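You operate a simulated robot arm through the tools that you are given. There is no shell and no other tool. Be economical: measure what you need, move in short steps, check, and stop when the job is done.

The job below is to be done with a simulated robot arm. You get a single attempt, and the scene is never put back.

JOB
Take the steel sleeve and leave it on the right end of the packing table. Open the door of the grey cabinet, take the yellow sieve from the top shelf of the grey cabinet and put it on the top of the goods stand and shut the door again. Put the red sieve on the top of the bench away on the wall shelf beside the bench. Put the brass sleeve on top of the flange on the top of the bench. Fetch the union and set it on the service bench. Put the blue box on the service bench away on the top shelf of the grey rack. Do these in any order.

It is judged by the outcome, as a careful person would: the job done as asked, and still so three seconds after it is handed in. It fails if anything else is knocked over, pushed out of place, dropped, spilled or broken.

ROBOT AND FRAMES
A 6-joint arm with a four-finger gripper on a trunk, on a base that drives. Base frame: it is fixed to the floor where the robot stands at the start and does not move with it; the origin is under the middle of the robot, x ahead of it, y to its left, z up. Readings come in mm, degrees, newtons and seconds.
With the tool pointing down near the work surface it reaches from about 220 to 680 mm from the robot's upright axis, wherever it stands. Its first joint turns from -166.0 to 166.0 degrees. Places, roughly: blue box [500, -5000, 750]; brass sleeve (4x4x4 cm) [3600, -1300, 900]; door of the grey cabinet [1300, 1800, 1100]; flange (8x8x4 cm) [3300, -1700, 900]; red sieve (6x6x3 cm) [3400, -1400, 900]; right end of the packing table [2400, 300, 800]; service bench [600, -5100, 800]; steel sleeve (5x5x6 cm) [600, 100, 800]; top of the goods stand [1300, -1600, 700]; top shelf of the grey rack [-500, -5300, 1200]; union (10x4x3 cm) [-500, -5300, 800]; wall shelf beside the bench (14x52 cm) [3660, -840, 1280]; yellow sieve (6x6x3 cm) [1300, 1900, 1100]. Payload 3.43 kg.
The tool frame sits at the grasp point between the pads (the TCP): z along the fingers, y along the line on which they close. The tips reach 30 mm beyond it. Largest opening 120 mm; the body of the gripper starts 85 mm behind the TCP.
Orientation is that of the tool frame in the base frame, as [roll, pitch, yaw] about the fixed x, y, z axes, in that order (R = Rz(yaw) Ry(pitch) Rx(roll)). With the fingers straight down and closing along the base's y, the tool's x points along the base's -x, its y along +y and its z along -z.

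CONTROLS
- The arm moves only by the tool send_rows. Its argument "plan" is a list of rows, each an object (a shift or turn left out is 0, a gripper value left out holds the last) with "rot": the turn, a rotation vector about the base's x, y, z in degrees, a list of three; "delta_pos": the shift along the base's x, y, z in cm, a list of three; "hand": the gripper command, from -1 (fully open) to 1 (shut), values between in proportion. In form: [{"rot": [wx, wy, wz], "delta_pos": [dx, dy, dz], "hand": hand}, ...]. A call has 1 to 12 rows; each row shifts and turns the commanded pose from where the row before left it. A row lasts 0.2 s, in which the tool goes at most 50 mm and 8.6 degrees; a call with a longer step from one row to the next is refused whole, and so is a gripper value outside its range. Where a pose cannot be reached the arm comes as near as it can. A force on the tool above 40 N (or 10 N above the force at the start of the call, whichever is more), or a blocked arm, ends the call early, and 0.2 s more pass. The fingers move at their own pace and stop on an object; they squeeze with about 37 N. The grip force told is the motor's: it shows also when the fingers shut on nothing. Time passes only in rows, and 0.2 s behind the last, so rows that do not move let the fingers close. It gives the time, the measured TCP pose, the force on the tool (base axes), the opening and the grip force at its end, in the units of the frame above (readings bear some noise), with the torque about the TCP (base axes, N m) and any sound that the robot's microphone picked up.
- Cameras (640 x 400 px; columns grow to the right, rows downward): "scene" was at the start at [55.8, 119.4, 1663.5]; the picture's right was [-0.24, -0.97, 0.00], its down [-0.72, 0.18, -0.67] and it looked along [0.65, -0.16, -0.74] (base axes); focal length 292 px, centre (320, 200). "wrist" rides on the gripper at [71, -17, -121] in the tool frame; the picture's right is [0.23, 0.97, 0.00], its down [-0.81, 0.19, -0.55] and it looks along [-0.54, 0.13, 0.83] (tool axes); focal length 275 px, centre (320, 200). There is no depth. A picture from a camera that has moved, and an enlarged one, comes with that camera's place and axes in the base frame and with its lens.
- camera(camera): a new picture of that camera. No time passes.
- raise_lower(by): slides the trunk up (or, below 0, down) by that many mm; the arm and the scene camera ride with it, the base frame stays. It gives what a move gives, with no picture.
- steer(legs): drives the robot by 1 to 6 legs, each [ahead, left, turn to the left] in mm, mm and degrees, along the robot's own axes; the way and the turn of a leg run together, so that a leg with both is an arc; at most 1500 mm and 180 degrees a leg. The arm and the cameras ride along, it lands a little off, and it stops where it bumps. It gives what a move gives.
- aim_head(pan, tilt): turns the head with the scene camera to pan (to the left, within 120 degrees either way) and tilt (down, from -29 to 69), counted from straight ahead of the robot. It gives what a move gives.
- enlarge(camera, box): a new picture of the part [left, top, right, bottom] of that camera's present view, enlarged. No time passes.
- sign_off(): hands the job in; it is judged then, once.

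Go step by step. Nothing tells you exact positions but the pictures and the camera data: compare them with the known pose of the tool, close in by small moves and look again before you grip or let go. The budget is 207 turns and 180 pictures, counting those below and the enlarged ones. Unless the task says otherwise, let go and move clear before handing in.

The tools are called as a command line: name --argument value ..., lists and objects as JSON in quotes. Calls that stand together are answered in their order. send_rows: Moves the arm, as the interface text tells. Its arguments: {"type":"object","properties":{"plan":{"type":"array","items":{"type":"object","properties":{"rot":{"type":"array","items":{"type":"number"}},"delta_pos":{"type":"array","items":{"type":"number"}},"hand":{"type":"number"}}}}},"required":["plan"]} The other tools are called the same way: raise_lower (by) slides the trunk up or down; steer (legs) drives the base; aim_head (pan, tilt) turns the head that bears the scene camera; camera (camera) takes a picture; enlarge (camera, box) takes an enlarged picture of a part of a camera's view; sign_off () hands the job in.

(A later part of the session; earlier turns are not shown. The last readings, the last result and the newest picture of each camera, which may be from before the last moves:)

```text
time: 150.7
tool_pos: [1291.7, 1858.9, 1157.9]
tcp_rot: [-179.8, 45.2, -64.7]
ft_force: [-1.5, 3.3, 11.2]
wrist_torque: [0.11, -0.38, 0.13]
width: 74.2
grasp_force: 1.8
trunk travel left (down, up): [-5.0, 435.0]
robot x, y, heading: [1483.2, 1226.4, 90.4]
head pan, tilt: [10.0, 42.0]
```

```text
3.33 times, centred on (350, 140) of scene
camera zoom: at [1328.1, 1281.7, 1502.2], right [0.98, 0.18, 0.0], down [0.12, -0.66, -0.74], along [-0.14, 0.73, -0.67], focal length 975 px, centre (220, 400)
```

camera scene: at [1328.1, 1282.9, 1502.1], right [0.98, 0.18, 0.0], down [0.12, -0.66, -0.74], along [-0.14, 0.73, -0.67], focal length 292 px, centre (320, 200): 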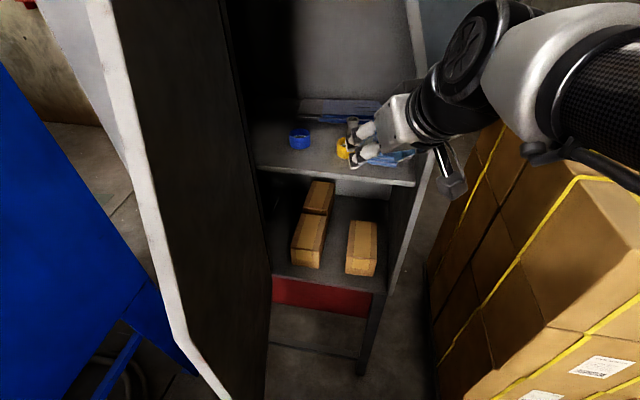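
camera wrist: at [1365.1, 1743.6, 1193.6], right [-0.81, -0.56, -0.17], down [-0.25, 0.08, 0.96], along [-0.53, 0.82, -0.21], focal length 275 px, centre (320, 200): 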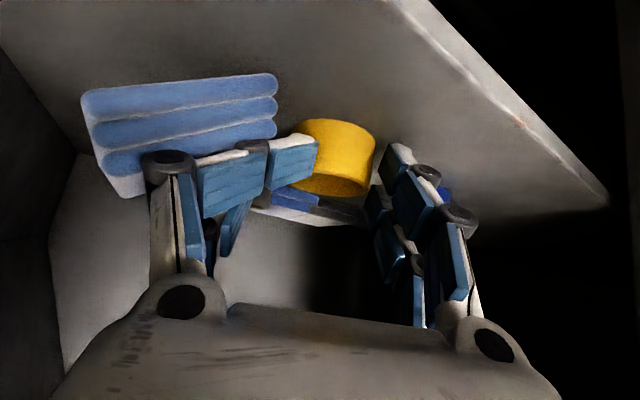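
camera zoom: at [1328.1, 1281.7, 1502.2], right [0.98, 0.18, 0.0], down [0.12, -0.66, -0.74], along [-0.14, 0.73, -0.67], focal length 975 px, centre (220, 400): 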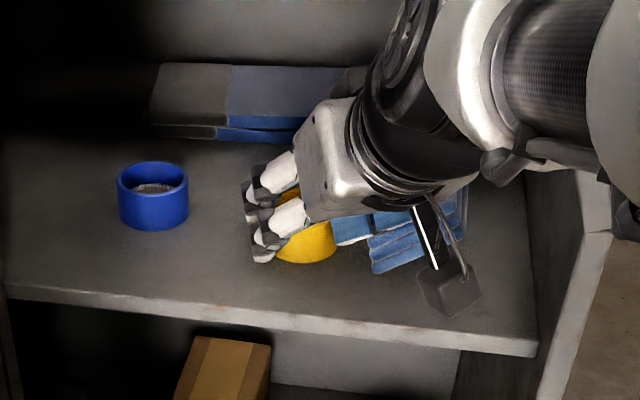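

The right finger is catching on the cloth stack. Backing off to look.

send_rows --plan '[{"delta_pos": [1.1, -2.5, 2.5]}, {"delta_pos": [1.1, -2.4, 2.4]}, {}]'

camera --camera "wrist"

enlarge --camera "scene" --box '[260, 80, 440, 200]'

```text
time: 151.5
tool_pos: [1314.9, 1809.6, 1207.1]
tcp_rot: [-179.9, 45.0, -64.8]
ft_force: [0.1, 1.0, 1.0]
wrist_torque: [0.02, -0.03, 0.0]
width: 66.3
grasp_force: 0.2
trunk travel left (down, up): [-5.0, 435.0]
robot x, y, heading: [1483.3, 1224.7, 90.5]
head pan, tilt: [10.0, 42.0]
```

```text
108 pictures are left
camera wrist: at [1389.1, 1695.2, 1242.7], right [-0.81, -0.56, -0.16], down [-0.25, 0.08, 0.96], along [-0.53, 0.82, -0.21], focal length 275 px, centre (320, 200)
```

wrist: 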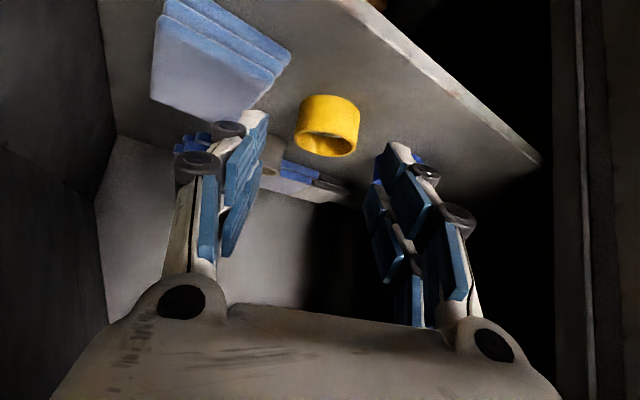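

```text
3.33 times, centred on (350, 140) of scene
camera zoom: at [1328.1, 1282.4, 1502.0], right [0.98, 0.18, 0.0], down [0.12, -0.66, -0.74], along [-0.14, 0.73, -0.67], focal length 975 px, centre (220, 400)
```

zoom: 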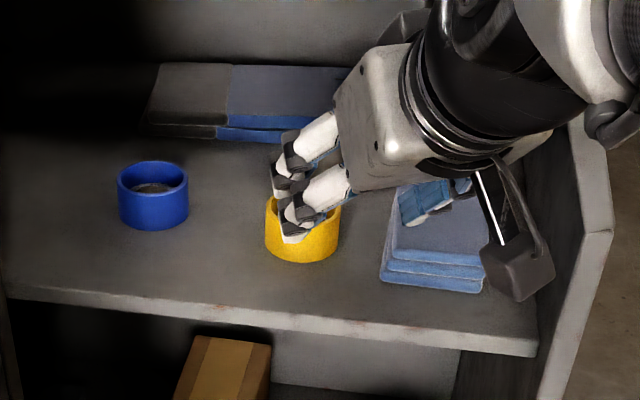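

The sieve slid ~8 mm left (more gap from the cloth now). I'll yaw the tool 15° more so the right finger goes behind rather than beside the cloth, and re-centre.

send_rows --plan '[{"delta_pos": [0.4, 0.7, 0], "rot": [0, 0, 7.5]}, {"delta_pos": [0.3, 0.7, 0], "rot": [0, 0, 7.5]}, {}]'

camera --camera "wrist"

enlarge --camera "scene" --box '[300, 100, 400, 180]'

```text
time: 152.0
tool_pos: [1312.9, 1805.5, 1206.6]
tcp_rot: [179.7, 44.6, -55.8]
ft_force: [-8.9, -29.7, -0.2]
wrist_torque: [3.74, -1.07, -2.9]
width: 66.0
grasp_force: 0.0
trunk travel left (down, up): [-5.0, 435.0]
robot x, y, heading: [1483.8, 1222.9, 90.4]
head pan, tilt: [10.0, 42.0]
stopped in row 2: the force on the tool passed its limit at 56 N (the readings are from after the stop); the commanded pose is now the measured one
```

```text
106 pictures are left
camera wrist: at [1403.9, 1704.8, 1242.6], right [-0.71, -0.69, -0.16], down [-0.26, 0.05, 0.96], along [-0.65, 0.72, -0.22], focal length 275 px, centre (320, 200)
```

wrist: 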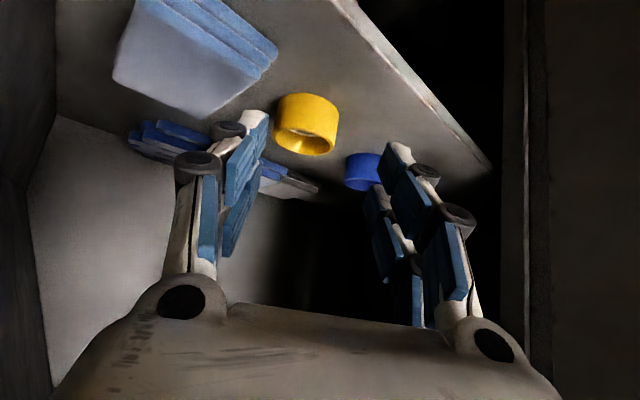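

```text
5.00 times, centred on (350, 140) of scene
camera zoom: at [1326.0, 1275.2, 1502.2], right [0.98, 0.19, 0.0], down [0.12, -0.65, -0.75], along [-0.14, 0.73, -0.67], focal length 1462 px, centre (170, 500)
```

zoom: 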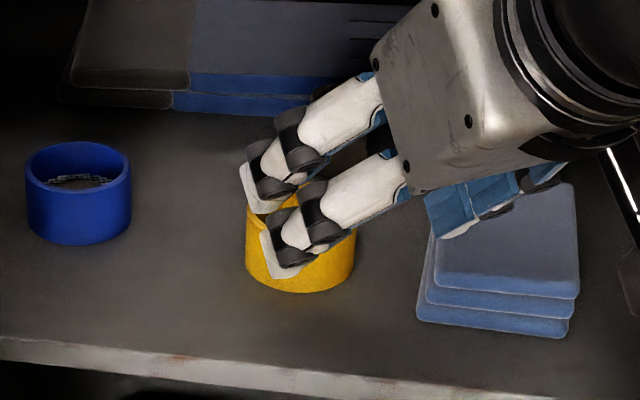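

The forearm seems to touch the cabinet's right wall; now that the gap to the cloth is ~29 mm, I'll instead face straight in, closing along x.

send_rows --plan '[{"delta_pos": [0, -2, 1]}, {"delta_pos": [-0.6, 0, 0], "rot": [0, 0, -7.3]}, {"delta_pos": [-0.6, 0, 0], "rot": [0, 0, -7.3]}, {"delta_pos": [-0.6, 0, 0], "rot": [0, 0, -7.3]}, {"delta_pos": [-0.7, 0, 0], "rot": [0, 0, -7.3]}, {}]'

camera --camera "wrist"

camera --camera "scene"

```text
time: 153.4
tool_pos: [1292.2, 1792.0, 1213.0]
tcp_rot: [179.7, 44.4, -85.3]
ft_force: [-1.0, -0.1, -0.6]
wrist_torque: [0.01, -0.01, 0.0]
width: 66.1
grasp_force: 0.2
trunk travel left (down, up): [-5.0, 435.0]
robot x, y, heading: [1484.0, 1223.2, 90.6]
head pan, tilt: [10.0, 42.0]
```

```text
104 pictures are left
camera wrist: at [1320.8, 1659.4, 1250.3], right [-0.96, -0.25, -0.16], down [-0.2, 0.17, 0.96], along [-0.21, 0.95, -0.22], focal length 275 px, centre (320, 200)
```

wrist: 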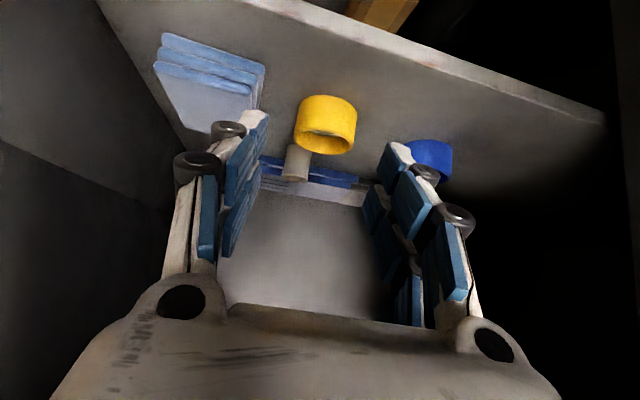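

```text
103 pictures are left
camera scene: at [1328.0, 1281.6, 1502.1], right [0.98, 0.18, 0.0], down [0.12, -0.66, -0.74], along [-0.14, 0.73, -0.67], focal length 292 px, centre (320, 200)
```

scene: 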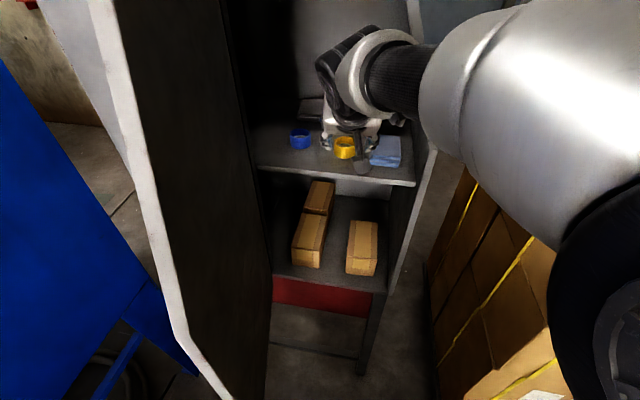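

Sieve now centred at x≈1280 between the fingers, clear of the cloth. Approach.

send_rows --plan '[{"delta_pos": [-0.6, 2.4, -2.1], "hand": -0.05}, {"delta_pos": [-0.4, 1.6, -1.4]}, {}]'

camera --camera "wrist"

```text
time: 154.2
tool_pos: [1281.1, 1831.5, 1177.9]
tcp_rot: [179.6, 44.5, -85.3]
ft_force: [0.3, -0.7, 0.1]
wrist_torque: [-0.01, 0.0, 0.02]
width: 63.2
grasp_force: 0.1
trunk travel left (down, up): [-5.0, 435.0]
robot x, y, heading: [1484.4, 1221.9, 90.6]
head pan, tilt: [10.0, 42.0]
```

```text
102 pictures are left
camera wrist: at [1310.9, 1699.5, 1215.2], right [-0.96, -0.25, -0.16], down [-0.2, 0.17, 0.96], along [-0.21, 0.95, -0.22], focal length 275 px, centre (320, 200)
```

wrist: 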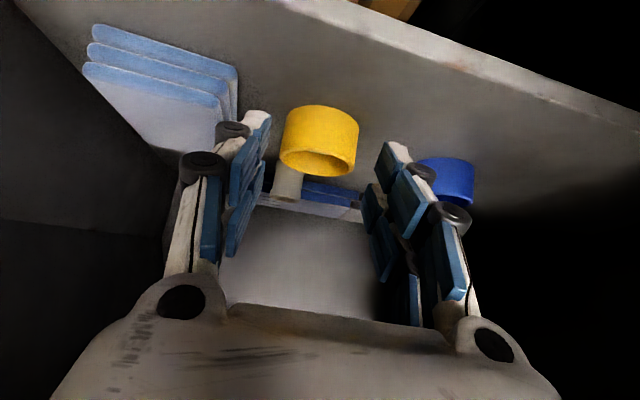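

send_rows --plan '[{"delta_pos": [-0.1, 1.6, -1.6]}, {"delta_pos": [-0.1, 1.6, -1.6]}, {}]'

camera --camera "wrist"

```text
time: 155.0
tool_pos: [1280.9, 1862.8, 1155.5]
tcp_rot: [179.2, 45.3, -85.4]
ft_force: [1.3, -11.3, 34.8]
wrist_torque: [-0.28, -0.21, 0.23]
width: 67.8
grasp_force: 9.1
trunk travel left (down, up): [-5.0, 435.0]
robot x, y, heading: [1484.7, 1219.3, 90.4]
head pan, tilt: [10.0, 42.0]
```

```text
101 pictures are left
camera wrist: at [1309.7, 1728.6, 1190.1], right [-0.96, -0.25, -0.15], down [-0.2, 0.16, 0.97], along [-0.22, 0.95, -0.2], focal length 275 px, centre (320, 200)
```

wrist: 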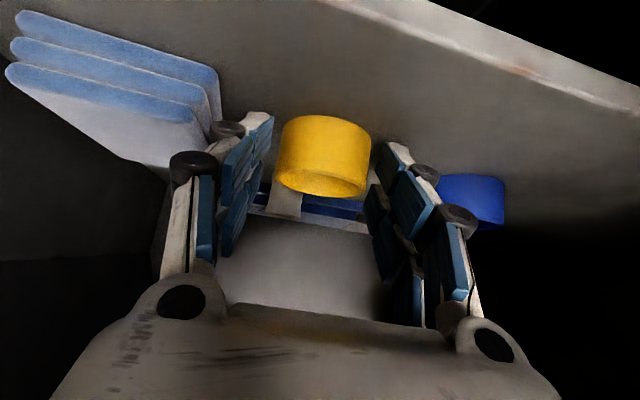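

The tips are touching the shelf; the sieve is right between the pads. I'll lift 8 mm and close.

send_rows --plan '[{"delta_pos": [0, 0, 0.8]}, {}, {"hand": 0.4}, {"hand": 1}, {"hand": 1}, {"hand": 1}]'

camera --camera "wrist"

```text
time: 156.4
tool_pos: [1282.2, 1862.2, 1157.3]
tcp_rot: [179.6, 44.7, -85.4]
ft_force: [7.7, -5.5, 23.9]
wrist_torque: [-0.07, -1.05, -0.22]
width: 50.5
grasp_force: 37.1
trunk travel left (down, up): [-5.0, 435.0]
robot x, y, heading: [1484.1, 1224.6, 90.5]
head pan, tilt: [10.0, 42.0]
```

```text
100 pictures are left
camera wrist: at [1311.1, 1729.8, 1193.7], right [-0.96, -0.25, -0.16], down [-0.2, 0.17, 0.96], along [-0.21, 0.95, -0.21], focal length 275 px, centre (320, 200)
```

wrist: 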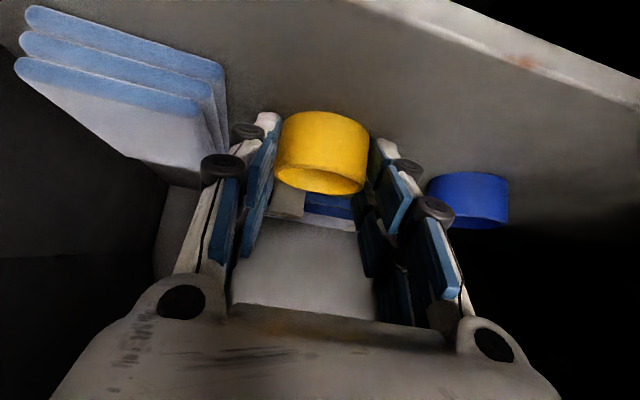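

Gripped at 50.5 mm. Lifting straight up, then backing out.

send_rows --plan '[{"delta_pos": [0, 0, 1.5]}, {"delta_pos": [0, 0, 3]}, {"delta_pos": [0, -1, 3]}, {"delta_pos": [0.5, -4, 1]}, {"delta_pos": [0.5, -4, 0]}, {"delta_pos": [0.5, -4, 0]}, {}]'

camera --camera "wrist"

camera --camera "scene"

```text
time: 158.0
tool_pos: [1295.6, 1732.6, 1238.9]
tcp_rot: [179.7, 44.4, -85.3]
ft_force: [0.1, 0.8, -0.8]
wrist_torque: [-0.03, -0.01, 0.0]
width: 50.4
grasp_force: 37.5
trunk travel left (down, up): [-5.0, 435.0]
robot x, y, heading: [1482.0, 1225.0, 90.4]
head pan, tilt: [10.0, 42.0]
```

```text
99 pictures are left
camera wrist: at [1324.8, 1599.9, 1275.4], right [-0.96, -0.25, -0.16], down [-0.2, 0.18, 0.96], along [-0.21, 0.95, -0.22], focal length 275 px, centre (320, 200)
```

wrist: 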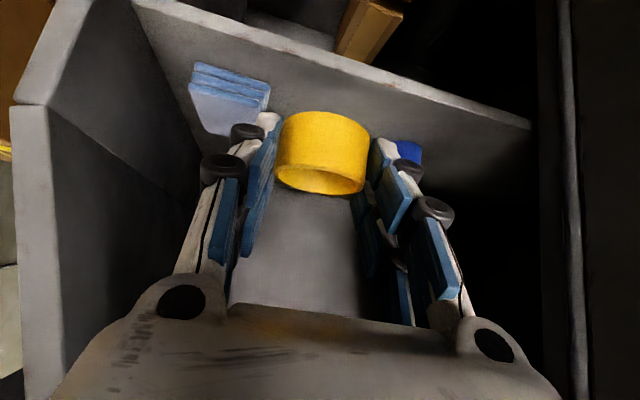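

```text
98 pictures are left
camera scene: at [1327.8, 1281.8, 1502.1], right [0.98, 0.18, 0.0], down [0.12, -0.66, -0.74], along [-0.14, 0.73, -0.67], focal length 292 px, centre (320, 200)
```

scene: 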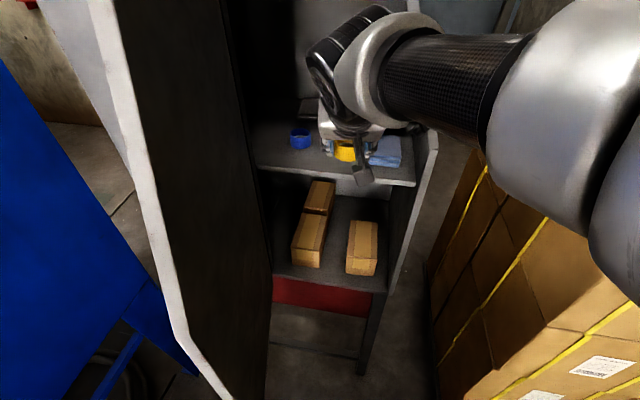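

The sieve is out. I'll back away, return the tool to vertical, and then close the door by pushing its outer face with a finger's outer side.

steer --legs '[[-270, 0, 0]]'

raise_lower --by 170

send_rows --plan '[{"delta_pos": [1, -1, -2], "rot": [-7.5, 0, 0]}, {"delta_pos": [1, -1, -2], "rot": [-7.5, 0, 0]}, {"delta_pos": [1, -1, -3], "rot": [-7.5, 0, 0]}, {"delta_pos": [1, 0, -4], "rot": [-7.5, 0, 0]}, {"delta_pos": [1, 0, -4], "rot": [-7.5, 0, 0]}, {"delta_pos": [1, 0, -4], "rot": [-7, 0, 0]}, {"delta_pos": [0, 0, -4]}]'

camera --camera "wrist"

camera --camera "scene"

```text
time: 159.9
tool_pos: [1299.0, 1457.6, 1238.9]
tcp_rot: [179.5, 44.5, -85.5]
ft_force: [-0.4, -0.1, -1.9]
wrist_torque: [0.03, -0.02, -0.01]
width: 50.6
grasp_force: 37.4
trunk travel left (down, up): [-5.0, 435.0]
robot x, y, heading: [1489.3, 948.2, 90.5]
head pan, tilt: [10.0, 42.0]
```

```text
time: 161.8
tool_pos: [1299.3, 1458.5, 1408.8]
tcp_rot: [179.5, 44.5, -85.5]
ft_force: [0.6, -0.5, -1.6]
wrist_torque: [-0.02, -0.02, 0.03]
width: 50.2
grasp_force: 36.9
trunk travel left (down, up): [-175.0, 265.0]
robot x, y, heading: [1484.3, 949.9, 90.5]
head pan, tilt: [10.0, 42.0]
```

```text
time: 163.4
tool_pos: [1358.0, 1427.8, 1177.0]
tcp_rot: [176.3, -0.1, -86.6]
ft_force: [0.4, 0.3, -1.0]
wrist_torque: [0.0, 0.01, 0.01]
width: 50.5
grasp_force: 36.5
trunk travel left (down, up): [-175.0, 265.0]
robot x, y, heading: [1486.0, 948.8, 90.3]
head pan, tilt: [10.0, 42.0]
```

```text
97 pictures are left
camera wrist: at [1386.6, 1359.6, 1297.4], right [-0.96, -0.29, 0.06], down [-0.2, 0.8, 0.56], along [-0.21, 0.53, -0.82], focal length 275 px, centre (320, 200)
```

wrist: 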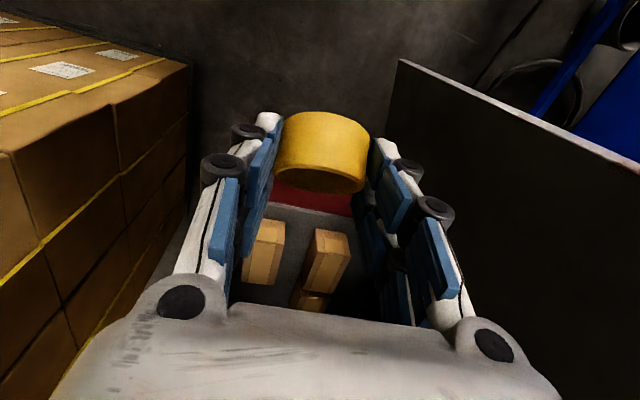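

```text
96 pictures are left
camera scene: at [1330.4, 1007.0, 1672.1], right [0.98, 0.18, 0.0], down [0.12, -0.66, -0.74], along [-0.14, 0.73, -0.67], focal length 292 px, centre (320, 200)
```

scene: 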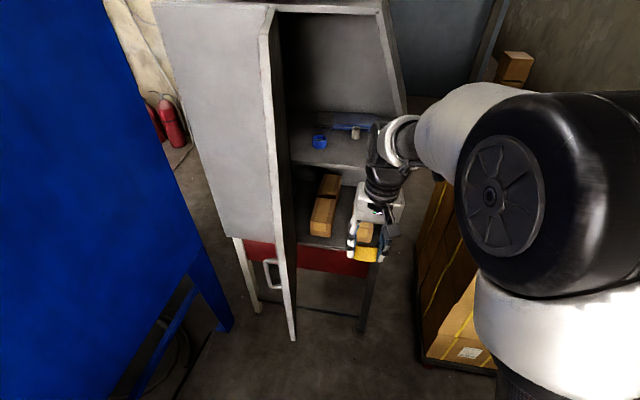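

I'll bring the hand around the door edge to its outer side: retract, shift the robot left, then reach forward again.

send_rows --plan '[{"delta_pos": [0, -4, -1]}, {"delta_pos": [0, -4, -1]}, {"delta_pos": [0, -4, -1]}, {"delta_pos": [0, -4, -1]}, {"delta_pos": [0, 0, -1.5]}]'

steer --legs '[[0, 290, 0]]'

camera --camera "scene"

camera --camera "wrist"

```text
time: 164.6
tool_pos: [1359.6, 1269.7, 1123.4]
tcp_rot: [176.3, 0.0, -86.8]
ft_force: [-0.4, 0.3, -1.6]
wrist_torque: [-0.04, -0.03, 0.0]
width: 50.4
grasp_force: 36.9
trunk travel left (down, up): [-175.0, 265.0]
robot x, y, heading: [1486.1, 945.4, 90.5]
head pan, tilt: [10.0, 42.0]
```

```text
time: 166.6
tool_pos: [1067.6, 1269.0, 1124.2]
tcp_rot: [176.5, -0.1, -87.2]
ft_force: [-0.1, 0.6, -1.8]
wrist_torque: [0.03, -0.03, 0.04]
width: 50.3
grasp_force: 36.6
trunk travel left (down, up): [-175.0, 265.0]
robot x, y, heading: [1192.2, 942.8, 89.9]
head pan, tilt: [10.0, 42.0]
```

```text
95 pictures are left
camera scene: at [1036.1, 1006.6, 1672.0], right [0.98, 0.18, 0.0], down [0.12, -0.66, -0.74], along [-0.13, 0.73, -0.67], focal length 292 px, centre (320, 200)
```

scene: 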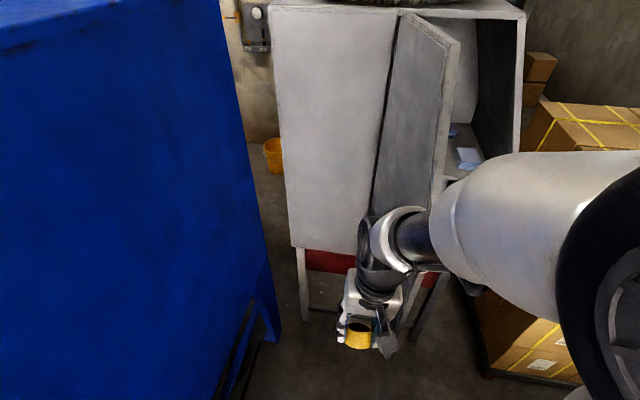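

```text
94 pictures are left
camera wrist: at [1096.3, 1199.2, 1244.3], right [-0.96, -0.28, 0.06], down [-0.2, 0.8, 0.56], along [-0.21, 0.53, -0.82], focal length 275 px, centre (320, 200)
```

wrist: 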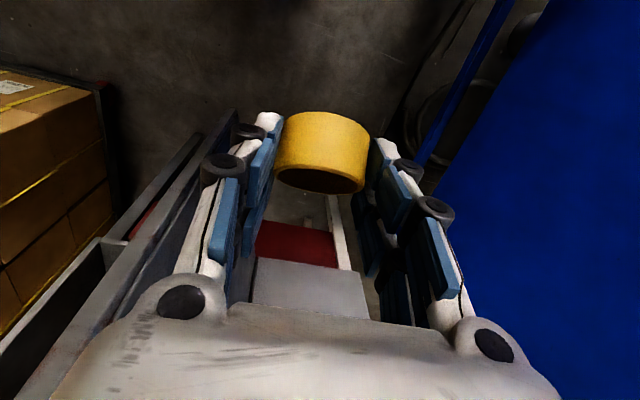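

send_rows --plan '[{"delta_pos": [-0.4, 4.5, 0]}, {"delta_pos": [-0.4, 4.5, 0]}, {"delta_pos": [-0.3, 4.5, 0]}, {"delta_pos": [0, 4.5, 0]}, {"delta_pos": [0, 4.5, 0]}, {}]'

camera --camera "scene"

```text
time: 168.0
tool_pos: [1058.4, 1492.2, 1126.6]
tcp_rot: [176.3, 0.0, -87.1]
ft_force: [0.3, 0.5, -0.2]
wrist_torque: [0.06, 0.03, -0.02]
width: 50.4
grasp_force: 37.3
trunk travel left (down, up): [-175.0, 265.0]
robot x, y, heading: [1191.3, 949.1, 90.0]
head pan, tilt: [10.0, 42.0]
```

```text
93 pictures are left
camera scene: at [1037.3, 1005.6, 1672.2], right [0.98, 0.18, 0.0], down [0.12, -0.66, -0.74], along [-0.13, 0.73, -0.67], focal length 292 px, centre (320, 200)
```

scene: 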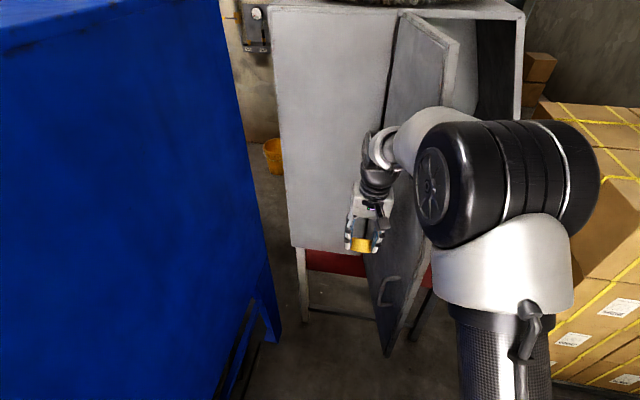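

Hand is on the outer side. Pushing the door closed along its arc, turning with it.

send_rows --plan '[{"delta_pos": [2.6, 1.0, 0]}, {"delta_pos": [3.38, 0.2, 0], "rot": [0, 0, 8]}, {"delta_pos": [3.3, 0.7, 0], "rot": [0, 0, 8]}, {"delta_pos": [3.2, 1.1, 0], "rot": [0, 0, 8]}, {"delta_pos": [3.0, 1.55, 0], "rot": [0, 0, 8]}, {"delta_pos": [2.8, 2.0, 0], "rot": [0, 0, 8]}, {"delta_pos": [2.5, 2.3, 0], "rot": [0, 0, 8]}, {}]'

camera --camera "scene"

```text
time: 169.8
tool_pos: [1266.2, 1581.6, 1125.4]
tcp_rot: [176.3, -0.1, -39.0]
ft_force: [0.0, -0.1, -1.0]
wrist_torque: [0.03, -0.02, 0.01]
width: 50.3
grasp_force: 36.7
trunk travel left (down, up): [-175.0, 265.0]
robot x, y, heading: [1192.4, 947.4, 90.0]
head pan, tilt: [10.0, 42.0]
```

```text
92 pictures are left
camera scene: at [1036.9, 1006.1, 1672.1], right [0.98, 0.18, 0.0], down [0.12, -0.66, -0.74], along [-0.13, 0.73, -0.67], focal length 292 px, centre (320, 200)
```

scene: 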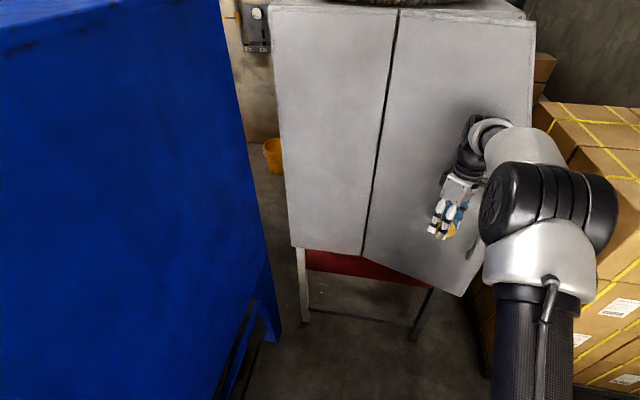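

Now drive the base slightly to continue the push, then finish with the arm.

steer --legs '[[75, -40, 0]]'

send_rows --plan '[{"delta_pos": [0.5, 0.5, 0], "rot": [0, 0, 8]}, {"delta_pos": [0.4, 0.7, 0], "rot": [0, 0, 8]}, {"delta_pos": [0.2, 0.7, 0], "rot": [0, 0, 8]}, {"delta_pos": [0, 0.7, 0]}, {}]'

camera --camera "scene"

```text
time: 170.9
tool_pos: [1305.6, 1658.6, 1124.5]
tcp_rot: [176.1, 0.0, -39.1]
ft_force: [0.5, 0.0, -1.5]
wrist_torque: [-0.02, -0.01, -0.02]
width: 50.4
grasp_force: 36.9
trunk travel left (down, up): [-175.0, 265.0]
robot x, y, heading: [1229.0, 1019.2, 90.0]
head pan, tilt: [10.0, 42.0]
```

```text
time: 172.1
tool_pos: [1315.7, 1683.3, 1125.4]
tcp_rot: [176.3, -0.1, -15.1]
ft_force: [-0.5, -0.2, -0.8]
wrist_torque: [0.03, 0.01, 0.01]
width: 50.3
grasp_force: 36.9
trunk travel left (down, up): [-175.0, 265.0]
robot x, y, heading: [1229.9, 1020.4, 90.1]
head pan, tilt: [10.0, 42.0]
```

```text
91 pictures are left
camera scene: at [1076.6, 1082.2, 1672.1], right [0.98, 0.17, 0.0], down [0.12, -0.66, -0.74], along [-0.13, 0.73, -0.67], focal length 292 px, centre (320, 200)
```

scene: 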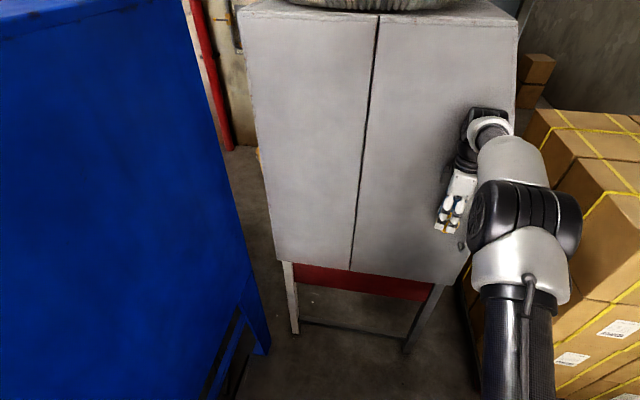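

Nearly shut. Push a little further until contact firms up.

send_rows --plan '[{"delta_pos": [0, 0.8, 0], "rot": [0, 0, 5]}, {"delta_pos": [0, 0.8, 0], "rot": [0, 0, 5]}, {"delta_pos": [0, 0.6, 0]}, {"delta_pos": [0, 0.6, 0]}, {"delta_pos": [0, 0.6, 0]}, {"delta_pos": [0, 0.6, 0]}, {}]'

enlarge --camera "scene" --box '[330, 180, 530, 310]'

```text
time: 172.6
tool_pos: [1320.8, 1685.3, 1125.6]
tcp_rot: [175.7, -0.2, -9.0]
ft_force: [3.1, -29.3, 3.6]
wrist_torque: [4.41, 0.46, 0.34]
width: 50.3
grasp_force: 37.1
trunk travel left (down, up): [-175.0, 265.0]
robot x, y, heading: [1236.9, 1020.0, 89.9]
head pan, tilt: [10.0, 42.0]
stopped in row 2: the force on the tool passed its limit at 49 N (the readings are from after the stop); the commanded pose is now the measured one
```

```text
3.08 times, centred on (430, 245) of scene
camera zoom: at [1076.8, 1075.2, 1672.4], right [0.98, 0.17, 0.0], down [0.12, -0.66, -0.75], along [-0.13, 0.73, -0.67], focal length 900 px, centre (-18, 62)
```

zoom: 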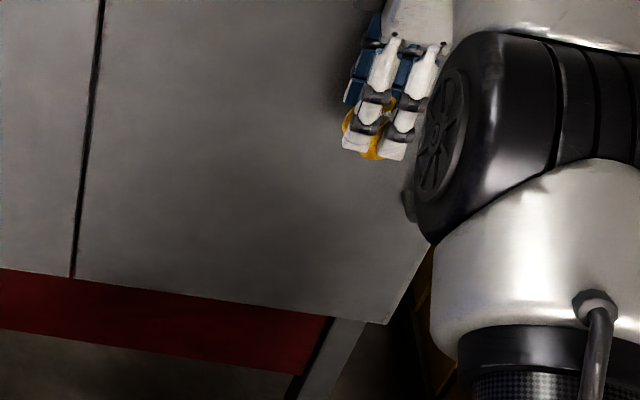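

The door is fully shut (firm stop). I'll retract the arm and verify.

send_rows --plan '[{"delta_pos": [0, -4, 0]}, {"delta_pos": [0, -4, 0], "rot": [0, 0, -8]}, {"delta_pos": [0, -4, 0], "rot": [0, 0, -8]}, {"delta_pos": [0, -4, 0], "rot": [0, 0, -8]}, {"delta_pos": [0, -4, 0], "rot": [0, 0, -8]}, {"delta_pos": [0, -4, 0], "rot": [0, 0, -8]}, {"delta_pos": [0, -4, 0], "rot": [0, 0, -8]}, {"delta_pos": [0, -3, 0], "rot": [0, 0, -8]}, {"rot": [0, 0, -8]}, {"rot": [0, 0, -8]}, {}]'

camera --camera "scene"

```text
time: 175.0
tool_pos: [1320.4, 1381.6, 1122.5]
tcp_rot: [175.7, -0.2, -81.0]
ft_force: [0.1, 0.1, -0.8]
wrist_torque: [0.04, -0.01, 0.0]
width: 50.2
grasp_force: 37.4
trunk travel left (down, up): [-175.0, 265.0]
robot x, y, heading: [1233.5, 1017.9, 90.1]
head pan, tilt: [10.0, 42.0]
```

```text
89 pictures are left
camera scene: at [1076.8, 1082.0, 1672.1], right [0.98, 0.17, 0.0], down [0.12, -0.66, -0.74], along [-0.13, 0.73, -0.67], focal length 292 px, centre (320, 200)
```

scene: 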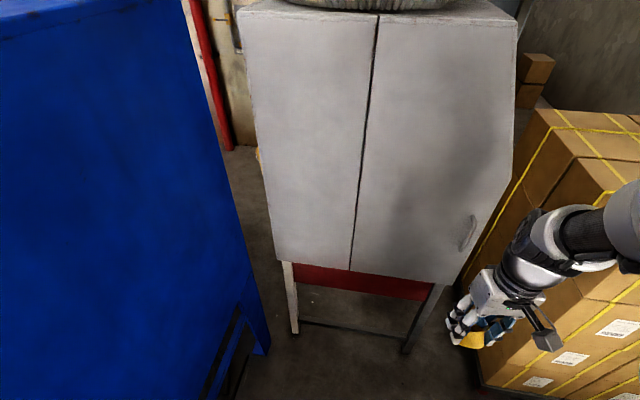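

Door confirmed shut. Driving back around the table to the goods stand.

steer --legs '[[0, -1500, 0], [0, -530, 0], [-1500, 0, 0], [-220, 0, 0], [0, 1350, 0], [0, 0, 180]]'

aim_head --pan -30 --tilt 40

camera --camera "scene"

```text
time: 207.0
tool_pos: [1757.7, -1063.2, 1123.5]
tcp_rot: [175.7, -0.2, 94.7]
ft_force: [0.1, 0.1, -1.5]
wrist_torque: [-0.01, -0.03, 0.0]
width: 50.2
grasp_force: 37.0
trunk travel left (down, up): [-175.0, 265.0]
robot x, y, heading: [1877.9, -708.7, -94.4]
head pan, tilt: [10.0, 42.0]
```

```text
time: 208.0
tool_pos: [1758.1, -1064.1, 1121.9]
tcp_rot: [175.7, -0.2, 94.6]
ft_force: [0.4, -0.4, -1.9]
wrist_torque: [-0.03, -0.02, -0.01]
width: 50.2
grasp_force: 37.2
trunk travel left (down, up): [-175.0, 265.0]
robot x, y, heading: [1876.4, -710.8, -94.7]
head pan, tilt: [-30.0, 40.0]
```

```text
88 pictures are left
camera scene: at [1967.4, -773.1, 1675.0], right [-0.82, 0.57, 0.0], down [0.36, 0.53, -0.77], along [-0.43, -0.63, -0.64], focal length 292 px, centre (320, 200)
```

scene: 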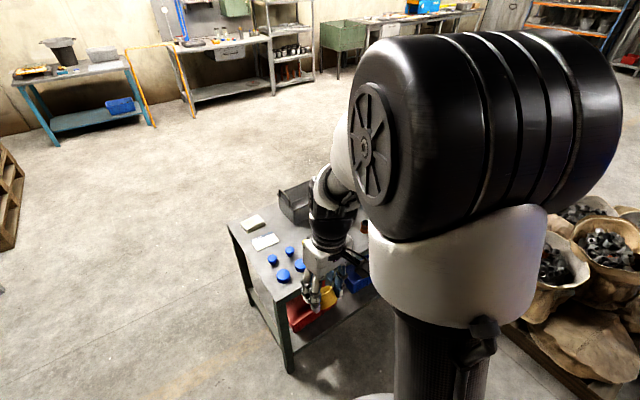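

I see the stand; I'll go to its east end to face it and find a free spot.

steer --legs '[[0, 420, 0], [870, 0, 0], [0, 0, -85.3]]'

aim_head --pan 0 --tilt 45

camera --camera "scene"

```text
time: 218.4
tool_pos: [1862.9, -1528.0, 1122.7]
tcp_rot: [175.7, -0.2, 9.7]
ft_force: [0.2, -0.2, -1.0]
wrist_torque: [0.01, 0.0, 0.01]
width: 50.3
grasp_force: 37.3
trunk travel left (down, up): [-175.0, 265.0]
robot x, y, heading: [2222.7, -1614.2, -179.3]
head pan, tilt: [-30.0, 40.0]
```

```text
time: 219.4
tool_pos: [1863.0, -1527.7, 1122.7]
tcp_rot: [175.7, -0.2, 9.9]
ft_force: [-0.2, -0.7, -2.0]
wrist_torque: [0.0, -0.02, -0.01]
width: 50.3
grasp_force: 36.4
trunk travel left (down, up): [-175.0, 265.0]
robot x, y, heading: [2226.3, -1607.9, -179.0]
head pan, tilt: [0.0, 45.0]
```

```text
87 pictures are left
camera scene: at [2164.3, -1753.5, 1667.8], right [-0.01, 1.0, 0.0], down [0.71, 0.01, -0.71], along [-0.71, -0.01, -0.71], focal length 292 px, centre (320, 200)
```

scene: 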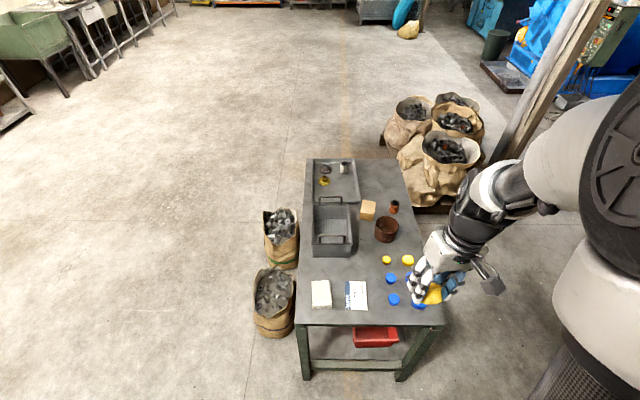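

There's free space at about (1560,−1640) between the tote and the papers. I'll lower the trunk, move in, and tilt the tool 45° again so the sieve is upright.

raise_lower --by -170

steer --legs '[[100, 0, -0.9]]'

send_rows --plan '[{"rot": [3.9, 0.4, -5], "delta_pos": [-2, -2, 0]}, {"rot": [-0.65, 7.42, 0], "delta_pos": [-2, -2, 0]}, {"rot": [-0.65, 7.42, 0], "delta_pos": [-3, -2, 0]}, {"rot": [-0.65, 7.42, 0], "delta_pos": [-3, -2, 0]}, {"rot": [-0.65, 7.42, 0], "delta_pos": [-3, -2, 0]}, {"rot": [-0.65, 7.42, 0], "delta_pos": [-3, -1, 0]}, {"rot": [-0.65, 7.42, 0], "delta_pos": [-2, 0, 0]}, {}]'

camera --camera "scene"

camera --camera "wrist"

```text
time: 221.3
tool_pos: [1862.5, -1526.0, 952.5]
tcp_rot: [175.7, -0.2, 9.9]
ft_force: [1.0, -0.2, -1.3]
wrist_torque: [0.03, 0.01, -0.03]
width: 50.3
grasp_force: 36.4
trunk travel left (down, up): [-5.0, 435.0]
robot x, y, heading: [2224.0, -1610.9, -179.4]
head pan, tilt: [0.0, 45.0]
```

```text
time: 222.5
tool_pos: [1763.4, -1521.5, 952.2]
tcp_rot: [175.7, -0.3, 8.9]
ft_force: [-0.6, -0.1, -0.8]
wrist_torque: [-0.03, -0.02, 0.0]
width: 50.6
grasp_force: 36.6
trunk travel left (down, up): [-5.0, 435.0]
robot x, y, heading: [2120.6, -1609.2, 179.8]
head pan, tilt: [0.0, 45.0]
```

```text
time: 224.3
tool_pos: [1623.9, -1640.3, 951.6]
tcp_rot: [175.3, 33.6, 3.5]
ft_force: [0.5, 0.2, -1.0]
wrist_torque: [-0.02, 0.0, -0.02]
width: 50.3
grasp_force: 37.0
out of reach, approached as far as the arm can: row 6, 7
trunk travel left (down, up): [-5.0, 435.0]
robot x, y, heading: [2123.3, -1613.8, 179.8]
head pan, tilt: [0.0, 45.0]
```

```text
86 pictures are left
camera scene: at [2061.9, -1753.2, 1497.8], right [0.0, 1.0, 0.0], down [0.71, 0.0, -0.71], along [-0.71, 0.0, -0.71], focal length 292 px, centre (320, 200)
```

scene: 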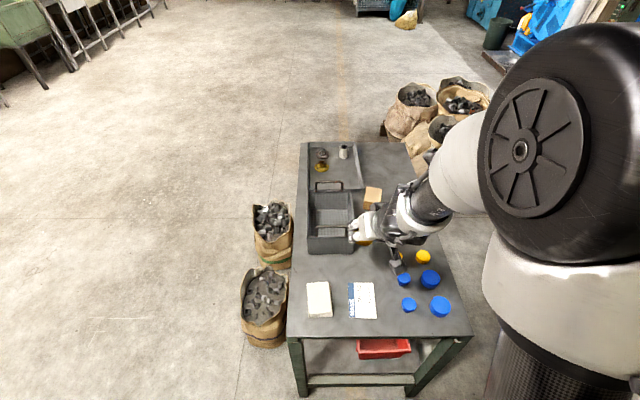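

```text
85 pictures are left
camera wrist: at [1747.3, -1604.9, 1011.6], right [0.3, -0.95, -0.06], down [-0.35, -0.17, 0.92], along [-0.89, -0.25, -0.39], focal length 275 px, centre (320, 200)
```

wrist: 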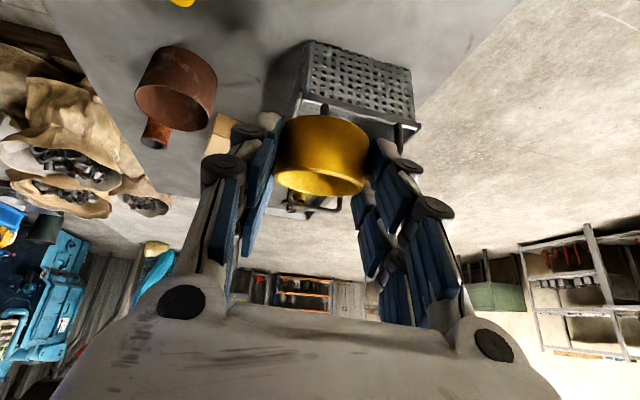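

The tilt limit bites at this close range; farther out the forearm is flatter. I'll back the base 130 mm and extend the arm.

steer --legs '[[-130, 0, 0]]'

send_rows --plan '[{"delta_pos": [-4.5, 0, 0], "rot": [4, 0, 0]}, {"delta_pos": [-4.5, 0, 0]}, {"delta_pos": [-4.5, 0, 0], "rot": [0, 3, 0]}, {"delta_pos": [-4.5, 0, -1], "rot": [0, 5, 0]}, {"rot": [0, 3.5, 0]}, {}]'

```text
time: 225.6
tool_pos: [1751.9, -1640.4, 952.2]
tcp_rot: [175.3, 33.6, 3.6]
ft_force: [0.3, 0.9, -0.6]
wrist_torque: [0.01, -0.02, -0.03]
width: 50.3
grasp_force: 37.2
trunk travel left (down, up): [-5.0, 435.0]
robot x, y, heading: [2254.8, -1610.2, 179.4]
head pan, tilt: [0.0, 45.0]
```

```text
time: 226.9
tool_pos: [1581.7, -1644.7, 941.9]
tcp_rot: [-179.7, 40.8, 7.0]
ft_force: [0.5, -0.8, 0.6]
wrist_torque: [0.01, -0.02, 0.0]
width: 50.2
grasp_force: 36.7
out of reach, approached as far as the arm can: row 1, 4, 5
trunk travel left (down, up): [-5.0, 435.0]
robot x, y, heading: [2253.4, -1613.1, 179.7]
head pan, tilt: [0.0, 45.0]
```

I'll lower with whatever tilt is reachable; pressing it lightly on the surface will rotate the sieve flat about the grip axis.

send_rows --plan '[{"delta_pos": [2, 0, -4], "rot": [0, -2, 0]}, {"delta_pos": [0, 0, -4], "rot": [0, -2, 0]}, {"delta_pos": [0, 0, -4], "rot": [0, -2, 0]}, {"delta_pos": [0, 0, -4], "rot": [0, -2, 0]}, {}]'

camera --camera "scene"

camera --camera "wrist"

```text
time: 228.2
tool_pos: [1599.8, -1629.7, 783.9]
tcp_rot: [-179.9, 36.6, 6.5]
ft_force: [0.4, -0.7, -1.7]
wrist_torque: [0.02, 0.0, -0.01]
width: 50.0
grasp_force: 36.8
out of reach, approached as far as the arm can: row 1, 3
trunk travel left (down, up): [-5.0, 435.0]
robot x, y, heading: [2251.7, -1616.4, 179.5]
head pan, tilt: [0.0, 45.0]
```

```text
84 pictures are left
camera scene: at [2189.7, -1753.6, 1497.8], right [0.0, 1.0, 0.0], down [0.71, 0.0, -0.71], along [-0.71, 0.0, -0.71], focal length 292 px, centre (320, 200)
```

scene: 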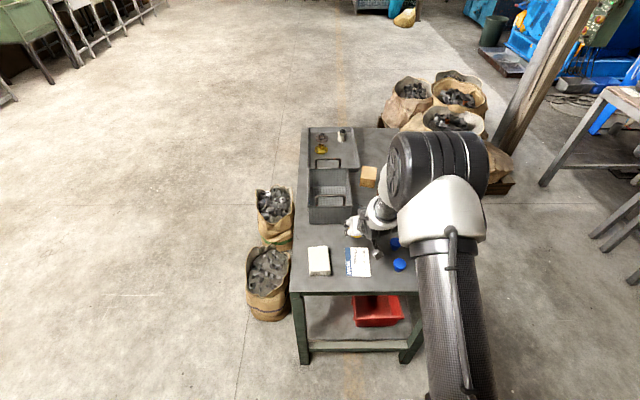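

```text
83 pictures are left
camera wrist: at [1726.7, -1598.1, 839.2], right [0.29, -0.95, -0.14], down [-0.3, -0.23, 0.93], along [-0.91, -0.23, -0.35], focal length 275 px, centre (320, 200)
```

wrist: 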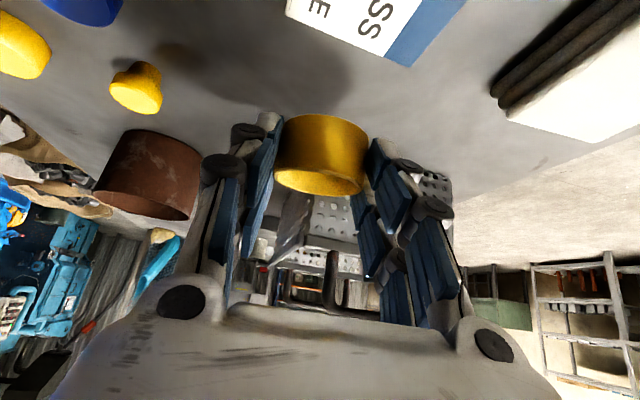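

Tilt is within 8° of level here. Shift 25 mm farther from the papers and lower to contact.

send_rows --plan '[{"delta_pos": [-2.5, -0.5, 0]}, {"delta_pos": [0, 0, -2]}, {"delta_pos": [0, 0, -1]}, {}]'

enlarge --camera "scene" --box '[290, 180, 430, 290]'

```text
time: 229.2
tool_pos: [1575.6, -1634.2, 755.4]
tcp_rot: [-179.8, 36.6, 6.5]
ft_force: [0.1, 0.8, -1.3]
wrist_torque: [0.0, 0.0, -0.01]
width: 50.0
grasp_force: 36.9
trunk travel left (down, up): [-5.0, 435.0]
robot x, y, heading: [2251.4, -1612.4, 179.7]
head pan, tilt: [0.0, 45.0]
```

```text
3.64 times, centred on (360, 235) of scene
camera zoom: at [2189.8, -1753.7, 1497.8], right [0.0, 1.0, 0.0], down [0.71, 0.0, -0.71], along [-0.71, 0.0, -0.71], focal length 1064 px, centre (174, 73)
```

zoom: 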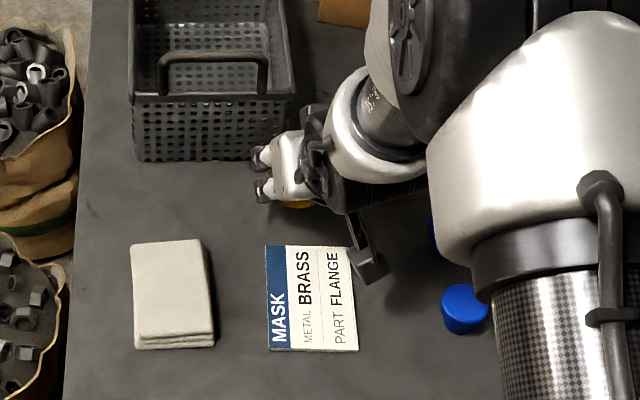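

send_rows --plan '[{"delta_pos": [0.4, 0, -0.8]}, {"delta_pos": [0, 0, -0.6]}, {"delta_pos": [0, 0, -0.5]}, {}]'

```text
time: 230.2
tool_pos: [1579.7, -1632.5, 742.6]
tcp_rot: [180.0, 36.6, 6.6]
ft_force: [0.8, 0.2, -1.1]
wrist_torque: [0.0, -0.02, -0.01]
width: 49.9
grasp_force: 37.1
out of reach, approached as far as the arm can: row 3
trunk travel left (down, up): [-5.0, 435.0]
robot x, y, heading: [2250.7, -1608.4, 179.7]
head pan, tilt: [0.0, 45.0]
```

send_rows --plan '[{"delta_pos": [0, 0, -0.5], "rot": [0, -0.7, 0]}, {"delta_pos": [0, 0, -0.5], "rot": [0, -0.7, 0]}, {"delta_pos": [0, 0, -0.4]}, {}]'

camera --camera "wrist"

```text
time: 231.1
tool_pos: [1574.2, -1633.6, 736.7]
tcp_rot: [-179.8, 36.3, 6.3]
ft_force: [4.5, 0.0, 12.7]
wrist_torque: [-0.31, -0.22, 0.13]
width: 50.3
grasp_force: 37.2
trunk travel left (down, up): [-5.0, 435.0]
robot x, y, heading: [2257.0, -1614.8, 179.6]
head pan, tilt: [0.0, 45.0]
stopped in row 4: the force on the tool passed its limit at 40 N (the readings are from after the stop); the commanded pose is now the measured one
```

```text
81 pictures are left
camera wrist: at [1701.5, -1601.6, 793.4], right [0.29, -0.95, -0.14], down [-0.3, -0.23, 0.93], along [-0.91, -0.23, -0.35], focal length 275 px, centre (320, 200)
```

wrist: 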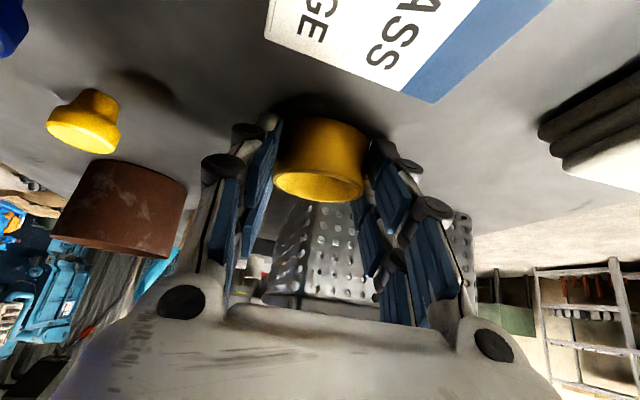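

Contact made and the sieve has leveled. Releasing and backing off along the tool axis.

send_rows --plan '[{"hand": 0.1}, {"hand": 0}, {"hand": -0.1}, {"hand": -0.1}, {"delta_pos": [1.2, 0, 1.6]}, {"delta_pos": [2.4, 0, 3.2]}, {"delta_pos": [2.4, 0, 4]}, {"delta_pos": [2, 0, 4]}, {"delta_pos": [2, 0, 4]}]'

camera --camera "wrist"

enlarge --camera "scene" --box '[290, 180, 430, 290]'

```text
time: 233.1
tool_pos: [1676.1, -1630.2, 903.4]
tcp_rot: [-180.0, 35.8, 6.3]
ft_force: [-0.9, 0.0, -0.1]
wrist_torque: [-0.02, 0.0, -0.03]
width: 66.1
grasp_force: 0.0
trunk travel left (down, up): [-5.0, 435.0]
robot x, y, heading: [2252.9, -1610.6, 179.7]
head pan, tilt: [0.0, 45.0]
```

```text
80 pictures are left
camera wrist: at [1801.9, -1599.4, 958.9], right [0.29, -0.95, -0.14], down [-0.31, -0.23, 0.92], along [-0.9, -0.23, -0.36], focal length 275 px, centre (320, 200)
```

wrist: 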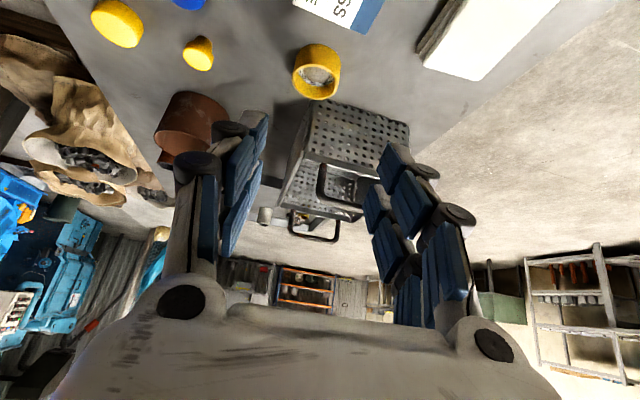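

```text
3.64 times, centred on (360, 235) of scene
camera zoom: at [2190.6, -1753.6, 1497.9], right [0.0, 1.0, 0.0], down [0.71, 0.0, -0.71], along [-0.71, 0.0, -0.71], focal length 1064 px, centre (174, 73)
```

zoom: 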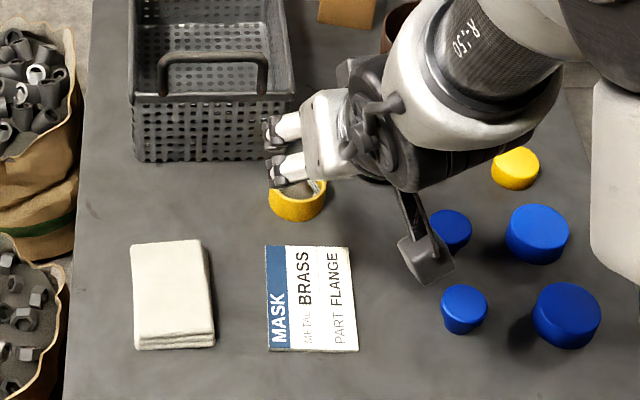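

Sieve placed upright on the goods stand. Now the bench: retract the arm, raise the trunk, turn around and look.

send_rows --plan '[{"delta_pos": [4, 0, 2], "rot": [0, -6, 0]}, {"delta_pos": [4, 0, 2], "rot": [0, -6, 0]}, {"delta_pos": [4, 0, 2], "rot": [0, -6, 0]}, {"delta_pos": [4, 0, 1], "rot": [0, -6, 0]}, {"delta_pos": [4, 0, 0], "rot": [0, -6, 0]}, {"delta_pos": [2, 0, 0], "rot": [0, -6, -6]}, {}]'

raise_lower --by 170

steer --legs '[[0, 0, 180], [250, 100, 0]]'

aim_head --pan 0 --tilt 38

camera --camera "scene"

```text
time: 234.7
tool_pos: [1863.4, -1643.9, 960.1]
tcp_rot: [174.8, 4.2, -0.8]
ft_force: [0.5, -0.2, 0.4]
wrist_torque: [-0.02, -0.01, 0.03]
width: 65.9
grasp_force: 0.1
out of reach, approached as far as the arm can: row 1, 2
trunk travel left (down, up): [-5.0, 435.0]
robot x, y, heading: [2247.3, -1611.2, 179.6]
head pan, tilt: [0.0, 45.0]
```

```text
time: 236.6
tool_pos: [1864.2, -1644.1, 1130.5]
tcp_rot: [174.7, 4.2, -0.8]
ft_force: [-0.6, -0.5, -0.2]
wrist_torque: [0.0, 0.0, 0.01]
width: 66.3
grasp_force: 0.2
trunk travel left (down, up): [-175.0, 265.0]
robot x, y, heading: [2253.7, -1614.2, 179.8]
head pan, tilt: [0.0, 45.0]
```

```text
time: 245.8
tool_pos: [2892.2, -1492.5, 1129.3]
tcp_rot: [174.8, 4.3, 178.3]
ft_force: [0.3, -0.4, -0.3]
wrist_torque: [-0.02, 0.02, 0.01]
width: 65.8
grasp_force: 0.0
trunk travel left (down, up): [-175.0, 265.0]
robot x, y, heading: [2499.8, -1518.6, -1.3]
head pan, tilt: [0.0, 45.0]
```

```text
time: 246.5
tool_pos: [2891.0, -1492.4, 1130.6]
tcp_rot: [174.7, 4.2, 178.3]
ft_force: [0.2, -0.6, 0.4]
wrist_torque: [0.02, -0.03, 0.01]
width: 66.0
grasp_force: 0.1
trunk travel left (down, up): [-175.0, 265.0]
robot x, y, heading: [2501.2, -1516.6, -1.3]
head pan, tilt: [0.0, 38.0]
```

```text
78 pictures are left
camera scene: at [2569.4, -1380.2, 1678.0], right [-0.02, -1.0, 0.0], down [-0.62, 0.01, -0.79], along [0.79, -0.02, -0.62], focal length 292 px, centre (320, 200)
```

scene: 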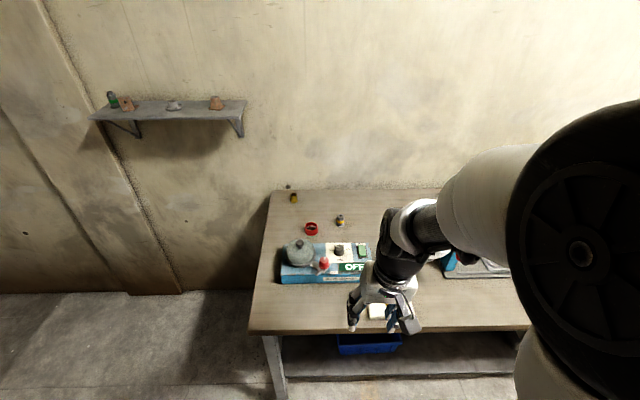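

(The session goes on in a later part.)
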